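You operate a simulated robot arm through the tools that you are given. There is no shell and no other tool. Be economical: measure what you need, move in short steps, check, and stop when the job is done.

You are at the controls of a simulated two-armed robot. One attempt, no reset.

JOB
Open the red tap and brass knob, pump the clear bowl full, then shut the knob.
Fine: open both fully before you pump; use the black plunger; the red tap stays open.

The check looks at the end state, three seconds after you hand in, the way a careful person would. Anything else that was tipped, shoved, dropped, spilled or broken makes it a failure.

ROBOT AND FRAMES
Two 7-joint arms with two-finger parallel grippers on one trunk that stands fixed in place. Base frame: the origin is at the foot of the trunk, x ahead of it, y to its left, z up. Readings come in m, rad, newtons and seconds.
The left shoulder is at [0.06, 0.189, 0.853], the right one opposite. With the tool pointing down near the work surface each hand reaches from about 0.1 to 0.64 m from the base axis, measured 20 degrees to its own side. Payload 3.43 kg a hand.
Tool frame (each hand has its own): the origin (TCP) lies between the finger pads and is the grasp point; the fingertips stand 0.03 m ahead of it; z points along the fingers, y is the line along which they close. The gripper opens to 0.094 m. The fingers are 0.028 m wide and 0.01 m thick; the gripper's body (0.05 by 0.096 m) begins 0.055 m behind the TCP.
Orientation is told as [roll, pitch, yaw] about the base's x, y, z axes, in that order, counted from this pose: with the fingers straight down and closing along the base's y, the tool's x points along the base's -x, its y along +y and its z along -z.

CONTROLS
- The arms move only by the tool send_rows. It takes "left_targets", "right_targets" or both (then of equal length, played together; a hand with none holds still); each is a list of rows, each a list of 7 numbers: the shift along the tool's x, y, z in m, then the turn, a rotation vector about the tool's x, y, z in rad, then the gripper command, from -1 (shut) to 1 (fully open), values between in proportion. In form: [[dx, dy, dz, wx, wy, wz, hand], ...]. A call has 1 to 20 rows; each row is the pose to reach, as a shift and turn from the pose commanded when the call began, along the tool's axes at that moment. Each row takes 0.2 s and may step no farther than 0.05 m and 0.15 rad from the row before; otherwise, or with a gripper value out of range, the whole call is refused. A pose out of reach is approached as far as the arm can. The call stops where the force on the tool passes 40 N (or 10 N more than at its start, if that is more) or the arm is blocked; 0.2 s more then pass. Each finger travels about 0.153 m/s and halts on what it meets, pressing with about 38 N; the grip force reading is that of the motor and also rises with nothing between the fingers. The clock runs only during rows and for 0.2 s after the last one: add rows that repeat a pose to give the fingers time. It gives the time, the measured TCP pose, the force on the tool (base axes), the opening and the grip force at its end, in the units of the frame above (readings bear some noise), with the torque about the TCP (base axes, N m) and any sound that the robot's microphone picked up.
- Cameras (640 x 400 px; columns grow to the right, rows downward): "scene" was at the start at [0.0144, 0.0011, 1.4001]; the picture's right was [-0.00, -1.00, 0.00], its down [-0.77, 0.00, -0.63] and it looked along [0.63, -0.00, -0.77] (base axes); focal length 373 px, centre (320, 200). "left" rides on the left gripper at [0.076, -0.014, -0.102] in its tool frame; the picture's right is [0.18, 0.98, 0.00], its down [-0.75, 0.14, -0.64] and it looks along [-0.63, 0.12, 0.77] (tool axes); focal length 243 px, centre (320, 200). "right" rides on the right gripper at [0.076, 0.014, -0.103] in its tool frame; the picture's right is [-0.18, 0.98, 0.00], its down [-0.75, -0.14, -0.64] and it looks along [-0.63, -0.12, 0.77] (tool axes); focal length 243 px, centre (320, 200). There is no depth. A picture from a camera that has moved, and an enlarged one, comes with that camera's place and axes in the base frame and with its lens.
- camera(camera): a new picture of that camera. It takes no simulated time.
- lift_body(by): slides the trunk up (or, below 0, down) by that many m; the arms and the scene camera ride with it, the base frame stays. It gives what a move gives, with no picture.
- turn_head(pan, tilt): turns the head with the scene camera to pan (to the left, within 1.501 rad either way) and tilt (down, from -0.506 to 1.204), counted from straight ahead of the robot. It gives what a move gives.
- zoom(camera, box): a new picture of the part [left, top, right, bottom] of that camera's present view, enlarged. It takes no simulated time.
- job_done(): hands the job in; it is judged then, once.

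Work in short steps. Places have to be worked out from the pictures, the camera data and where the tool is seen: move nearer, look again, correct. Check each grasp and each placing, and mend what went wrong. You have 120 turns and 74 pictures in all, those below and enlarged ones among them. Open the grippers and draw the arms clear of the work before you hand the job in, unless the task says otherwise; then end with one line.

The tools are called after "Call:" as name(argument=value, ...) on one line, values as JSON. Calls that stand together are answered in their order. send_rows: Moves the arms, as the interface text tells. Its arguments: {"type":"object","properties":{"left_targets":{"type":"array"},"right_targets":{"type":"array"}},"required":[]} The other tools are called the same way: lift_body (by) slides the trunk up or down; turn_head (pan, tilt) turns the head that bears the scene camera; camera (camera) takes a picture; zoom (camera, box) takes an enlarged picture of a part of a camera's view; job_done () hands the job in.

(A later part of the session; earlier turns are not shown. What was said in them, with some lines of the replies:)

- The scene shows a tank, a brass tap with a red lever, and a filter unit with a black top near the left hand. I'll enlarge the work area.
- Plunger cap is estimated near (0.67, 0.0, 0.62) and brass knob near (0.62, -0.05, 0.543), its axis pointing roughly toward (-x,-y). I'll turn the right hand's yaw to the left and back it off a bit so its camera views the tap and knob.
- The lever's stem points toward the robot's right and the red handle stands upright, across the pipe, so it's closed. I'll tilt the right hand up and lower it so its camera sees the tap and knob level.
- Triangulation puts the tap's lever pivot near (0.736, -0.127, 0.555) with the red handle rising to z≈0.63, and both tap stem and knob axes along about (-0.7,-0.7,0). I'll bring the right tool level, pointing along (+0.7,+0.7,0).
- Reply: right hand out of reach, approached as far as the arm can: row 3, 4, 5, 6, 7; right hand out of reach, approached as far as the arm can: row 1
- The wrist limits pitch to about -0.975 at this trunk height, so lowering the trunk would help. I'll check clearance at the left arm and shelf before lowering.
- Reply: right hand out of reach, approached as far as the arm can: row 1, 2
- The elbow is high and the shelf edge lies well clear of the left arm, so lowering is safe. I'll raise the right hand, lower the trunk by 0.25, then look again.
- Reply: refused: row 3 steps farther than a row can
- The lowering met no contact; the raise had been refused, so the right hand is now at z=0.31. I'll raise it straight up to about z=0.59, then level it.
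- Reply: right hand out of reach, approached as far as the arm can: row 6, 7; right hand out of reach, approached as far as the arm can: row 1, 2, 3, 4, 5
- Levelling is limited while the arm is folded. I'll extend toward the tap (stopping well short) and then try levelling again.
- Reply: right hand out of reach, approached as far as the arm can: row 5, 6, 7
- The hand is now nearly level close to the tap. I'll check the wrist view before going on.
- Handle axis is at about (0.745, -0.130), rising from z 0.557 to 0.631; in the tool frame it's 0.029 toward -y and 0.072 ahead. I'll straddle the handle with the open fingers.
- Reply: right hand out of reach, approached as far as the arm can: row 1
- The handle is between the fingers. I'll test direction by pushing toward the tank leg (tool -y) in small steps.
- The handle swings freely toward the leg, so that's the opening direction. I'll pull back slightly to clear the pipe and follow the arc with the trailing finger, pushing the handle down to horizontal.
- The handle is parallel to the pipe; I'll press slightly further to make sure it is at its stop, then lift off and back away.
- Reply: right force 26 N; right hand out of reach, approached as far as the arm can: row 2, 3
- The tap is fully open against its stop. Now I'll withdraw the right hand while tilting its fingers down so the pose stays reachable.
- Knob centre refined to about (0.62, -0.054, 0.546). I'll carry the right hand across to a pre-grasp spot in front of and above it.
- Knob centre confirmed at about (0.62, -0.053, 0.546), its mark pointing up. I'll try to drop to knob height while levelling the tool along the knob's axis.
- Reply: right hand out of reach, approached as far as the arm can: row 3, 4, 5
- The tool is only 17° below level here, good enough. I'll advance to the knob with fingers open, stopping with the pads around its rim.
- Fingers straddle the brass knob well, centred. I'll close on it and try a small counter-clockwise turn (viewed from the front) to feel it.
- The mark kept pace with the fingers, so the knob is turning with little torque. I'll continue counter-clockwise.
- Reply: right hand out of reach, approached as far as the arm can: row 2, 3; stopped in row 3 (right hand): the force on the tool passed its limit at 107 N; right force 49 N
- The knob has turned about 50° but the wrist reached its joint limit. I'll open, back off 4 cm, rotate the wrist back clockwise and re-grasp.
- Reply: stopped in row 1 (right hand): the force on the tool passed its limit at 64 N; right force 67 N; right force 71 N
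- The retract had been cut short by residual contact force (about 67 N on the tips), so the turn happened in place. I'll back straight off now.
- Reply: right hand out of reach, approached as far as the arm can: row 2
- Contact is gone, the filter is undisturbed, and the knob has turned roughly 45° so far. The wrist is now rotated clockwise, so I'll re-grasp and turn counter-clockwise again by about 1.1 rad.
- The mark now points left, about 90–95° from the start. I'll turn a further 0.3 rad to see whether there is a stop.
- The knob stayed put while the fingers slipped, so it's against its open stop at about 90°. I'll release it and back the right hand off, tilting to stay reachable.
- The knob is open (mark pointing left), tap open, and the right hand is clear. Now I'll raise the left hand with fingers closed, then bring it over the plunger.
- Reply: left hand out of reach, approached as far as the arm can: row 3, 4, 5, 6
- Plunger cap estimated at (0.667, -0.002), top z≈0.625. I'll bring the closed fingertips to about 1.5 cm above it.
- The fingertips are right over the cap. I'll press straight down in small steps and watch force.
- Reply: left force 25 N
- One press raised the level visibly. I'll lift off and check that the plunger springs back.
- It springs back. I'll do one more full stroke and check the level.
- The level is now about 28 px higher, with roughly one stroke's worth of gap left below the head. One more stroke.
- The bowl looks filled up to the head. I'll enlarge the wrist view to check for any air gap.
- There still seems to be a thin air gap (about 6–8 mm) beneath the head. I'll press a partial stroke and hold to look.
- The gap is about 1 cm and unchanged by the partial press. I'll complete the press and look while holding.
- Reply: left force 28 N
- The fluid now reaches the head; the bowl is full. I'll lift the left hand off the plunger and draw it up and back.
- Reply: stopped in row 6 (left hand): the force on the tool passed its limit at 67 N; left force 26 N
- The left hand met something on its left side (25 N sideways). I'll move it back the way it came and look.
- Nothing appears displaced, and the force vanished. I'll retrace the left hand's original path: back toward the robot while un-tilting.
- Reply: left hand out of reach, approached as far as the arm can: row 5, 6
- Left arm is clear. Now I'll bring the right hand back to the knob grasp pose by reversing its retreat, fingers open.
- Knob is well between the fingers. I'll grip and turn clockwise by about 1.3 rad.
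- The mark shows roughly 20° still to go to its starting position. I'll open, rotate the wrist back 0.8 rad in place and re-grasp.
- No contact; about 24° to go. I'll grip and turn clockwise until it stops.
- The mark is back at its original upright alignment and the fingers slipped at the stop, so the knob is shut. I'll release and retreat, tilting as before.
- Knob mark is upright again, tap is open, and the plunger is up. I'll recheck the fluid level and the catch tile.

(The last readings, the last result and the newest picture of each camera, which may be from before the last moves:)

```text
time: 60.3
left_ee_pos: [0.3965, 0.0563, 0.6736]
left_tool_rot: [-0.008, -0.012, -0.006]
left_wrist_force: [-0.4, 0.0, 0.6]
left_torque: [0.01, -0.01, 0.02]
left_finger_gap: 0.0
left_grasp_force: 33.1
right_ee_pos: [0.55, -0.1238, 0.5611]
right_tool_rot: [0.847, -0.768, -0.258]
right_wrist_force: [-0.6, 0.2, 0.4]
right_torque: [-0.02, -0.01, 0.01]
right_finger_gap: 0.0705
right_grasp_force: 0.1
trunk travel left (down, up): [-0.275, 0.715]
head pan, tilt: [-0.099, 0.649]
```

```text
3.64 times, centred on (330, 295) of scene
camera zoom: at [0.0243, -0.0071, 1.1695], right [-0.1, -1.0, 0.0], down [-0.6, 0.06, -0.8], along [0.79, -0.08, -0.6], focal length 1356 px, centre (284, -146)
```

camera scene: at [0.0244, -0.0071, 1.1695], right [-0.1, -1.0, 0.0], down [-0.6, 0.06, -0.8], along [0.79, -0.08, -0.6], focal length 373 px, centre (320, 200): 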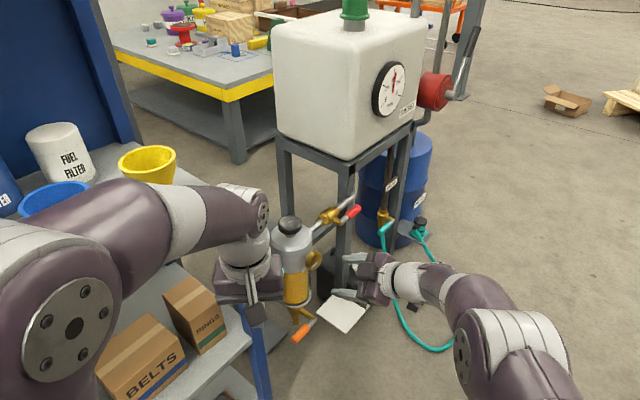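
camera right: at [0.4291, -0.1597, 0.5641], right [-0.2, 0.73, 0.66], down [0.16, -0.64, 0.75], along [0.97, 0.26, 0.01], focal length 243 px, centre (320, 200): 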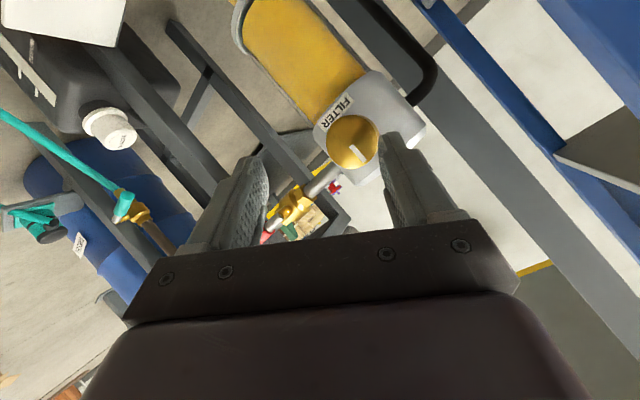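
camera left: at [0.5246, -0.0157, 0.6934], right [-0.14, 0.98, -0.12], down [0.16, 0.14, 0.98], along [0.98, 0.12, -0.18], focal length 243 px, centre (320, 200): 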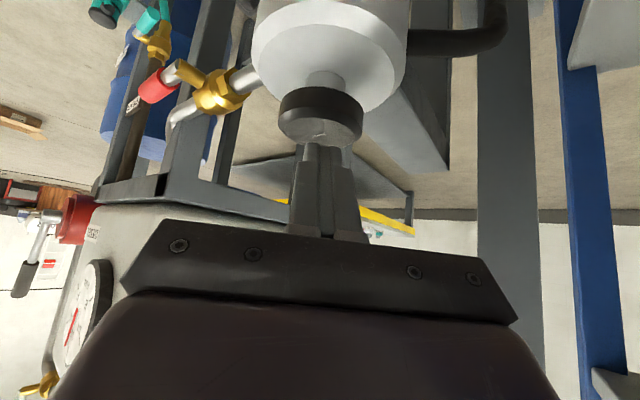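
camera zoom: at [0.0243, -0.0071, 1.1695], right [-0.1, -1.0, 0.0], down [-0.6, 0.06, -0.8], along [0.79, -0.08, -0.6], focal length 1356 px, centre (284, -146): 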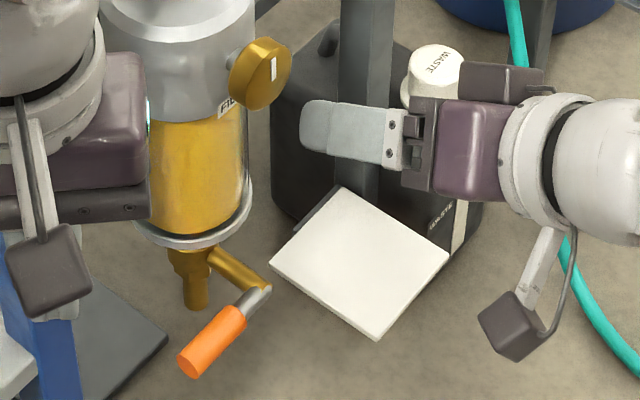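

The bowl is full with no spill anywhere. I'll draw the right arm back and open both grippers.

Call:
send_rows(right_targets=[[-0.001, -0.02, -0.031, 0, 0, 0, 0.8], [-0.002, -0.04, -0.063, 0, 0, 0, 1], [-0.0035, -0.06, -0.095, 0, 0, 0, 1], [-0.0048, -0.081, -0.126, 0, 0, 0, 1]], left_targets=[[0, 0, 0, 0, 0, 0, 0], [0, 0, 0, 0, 0, 0, 1], [0, 0, 0, 0, 0, 0, 1], [0, 0, 0, 0, 0, 0, 1]])

Call:
camera(camera="scene")

```text
time: 61.3
left_ee_pos: [0.3966, 0.057, 0.6741]
left_tool_rot: [-0.004, -0.013, -0.008]
left_wrist_force: [0.4, 0.6, 0.3]
left_torque: [0.0, -0.01, -0.01]
left_finger_gap: 0.0937
left_grasp_force: 0.1
right_ee_pos: [0.5186, -0.2146, 0.5751]
right_tool_rot: [0.847, -0.768, -0.257]
right_wrist_force: [0.1, -1.0, -0.3]
right_torque: [0.04, 0.01, 0.01]
right_finger_gap: 0.0938
right_grasp_force: 0.1
right hand out of reach, approached as far as the arm can: row 3, 4
trunk travel left (down, up): [-0.275, 0.715]
head pan, tilt: [-0.099, 0.649]
```

```text
11 pictures are left
camera scene: at [0.0244, -0.0073, 1.1695], right [-0.1, -1.0, 0.0], down [-0.6, 0.06, -0.8], along [0.79, -0.08, -0.6], focal length 373 px, centre (320, 200)
```

scene: 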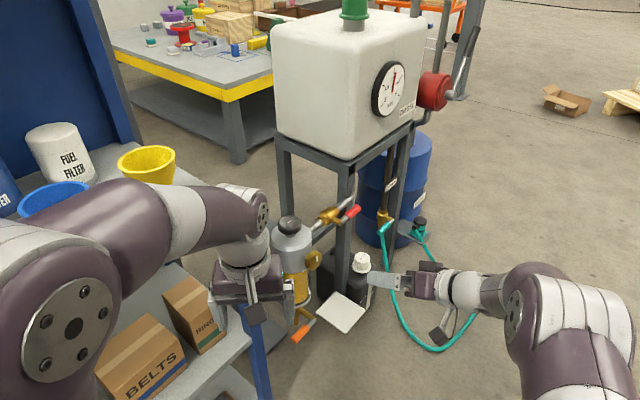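

Both arms are clear of the work, both grippers are open, and nothing is disturbed, so I'm handing in.

Call:
job_done()

```text
The job is handed in.
```

The job is handed in: I opened the red tap fully and left it open, filled the clear bowl with four plunger strokes after opening the brass knob to its stop, and then shut the knob. I saw no spills and nothing moved, though two contacts went over the force limit: about 107 N at the knob while turning it, and 67 N on the left hand as it withdrew.
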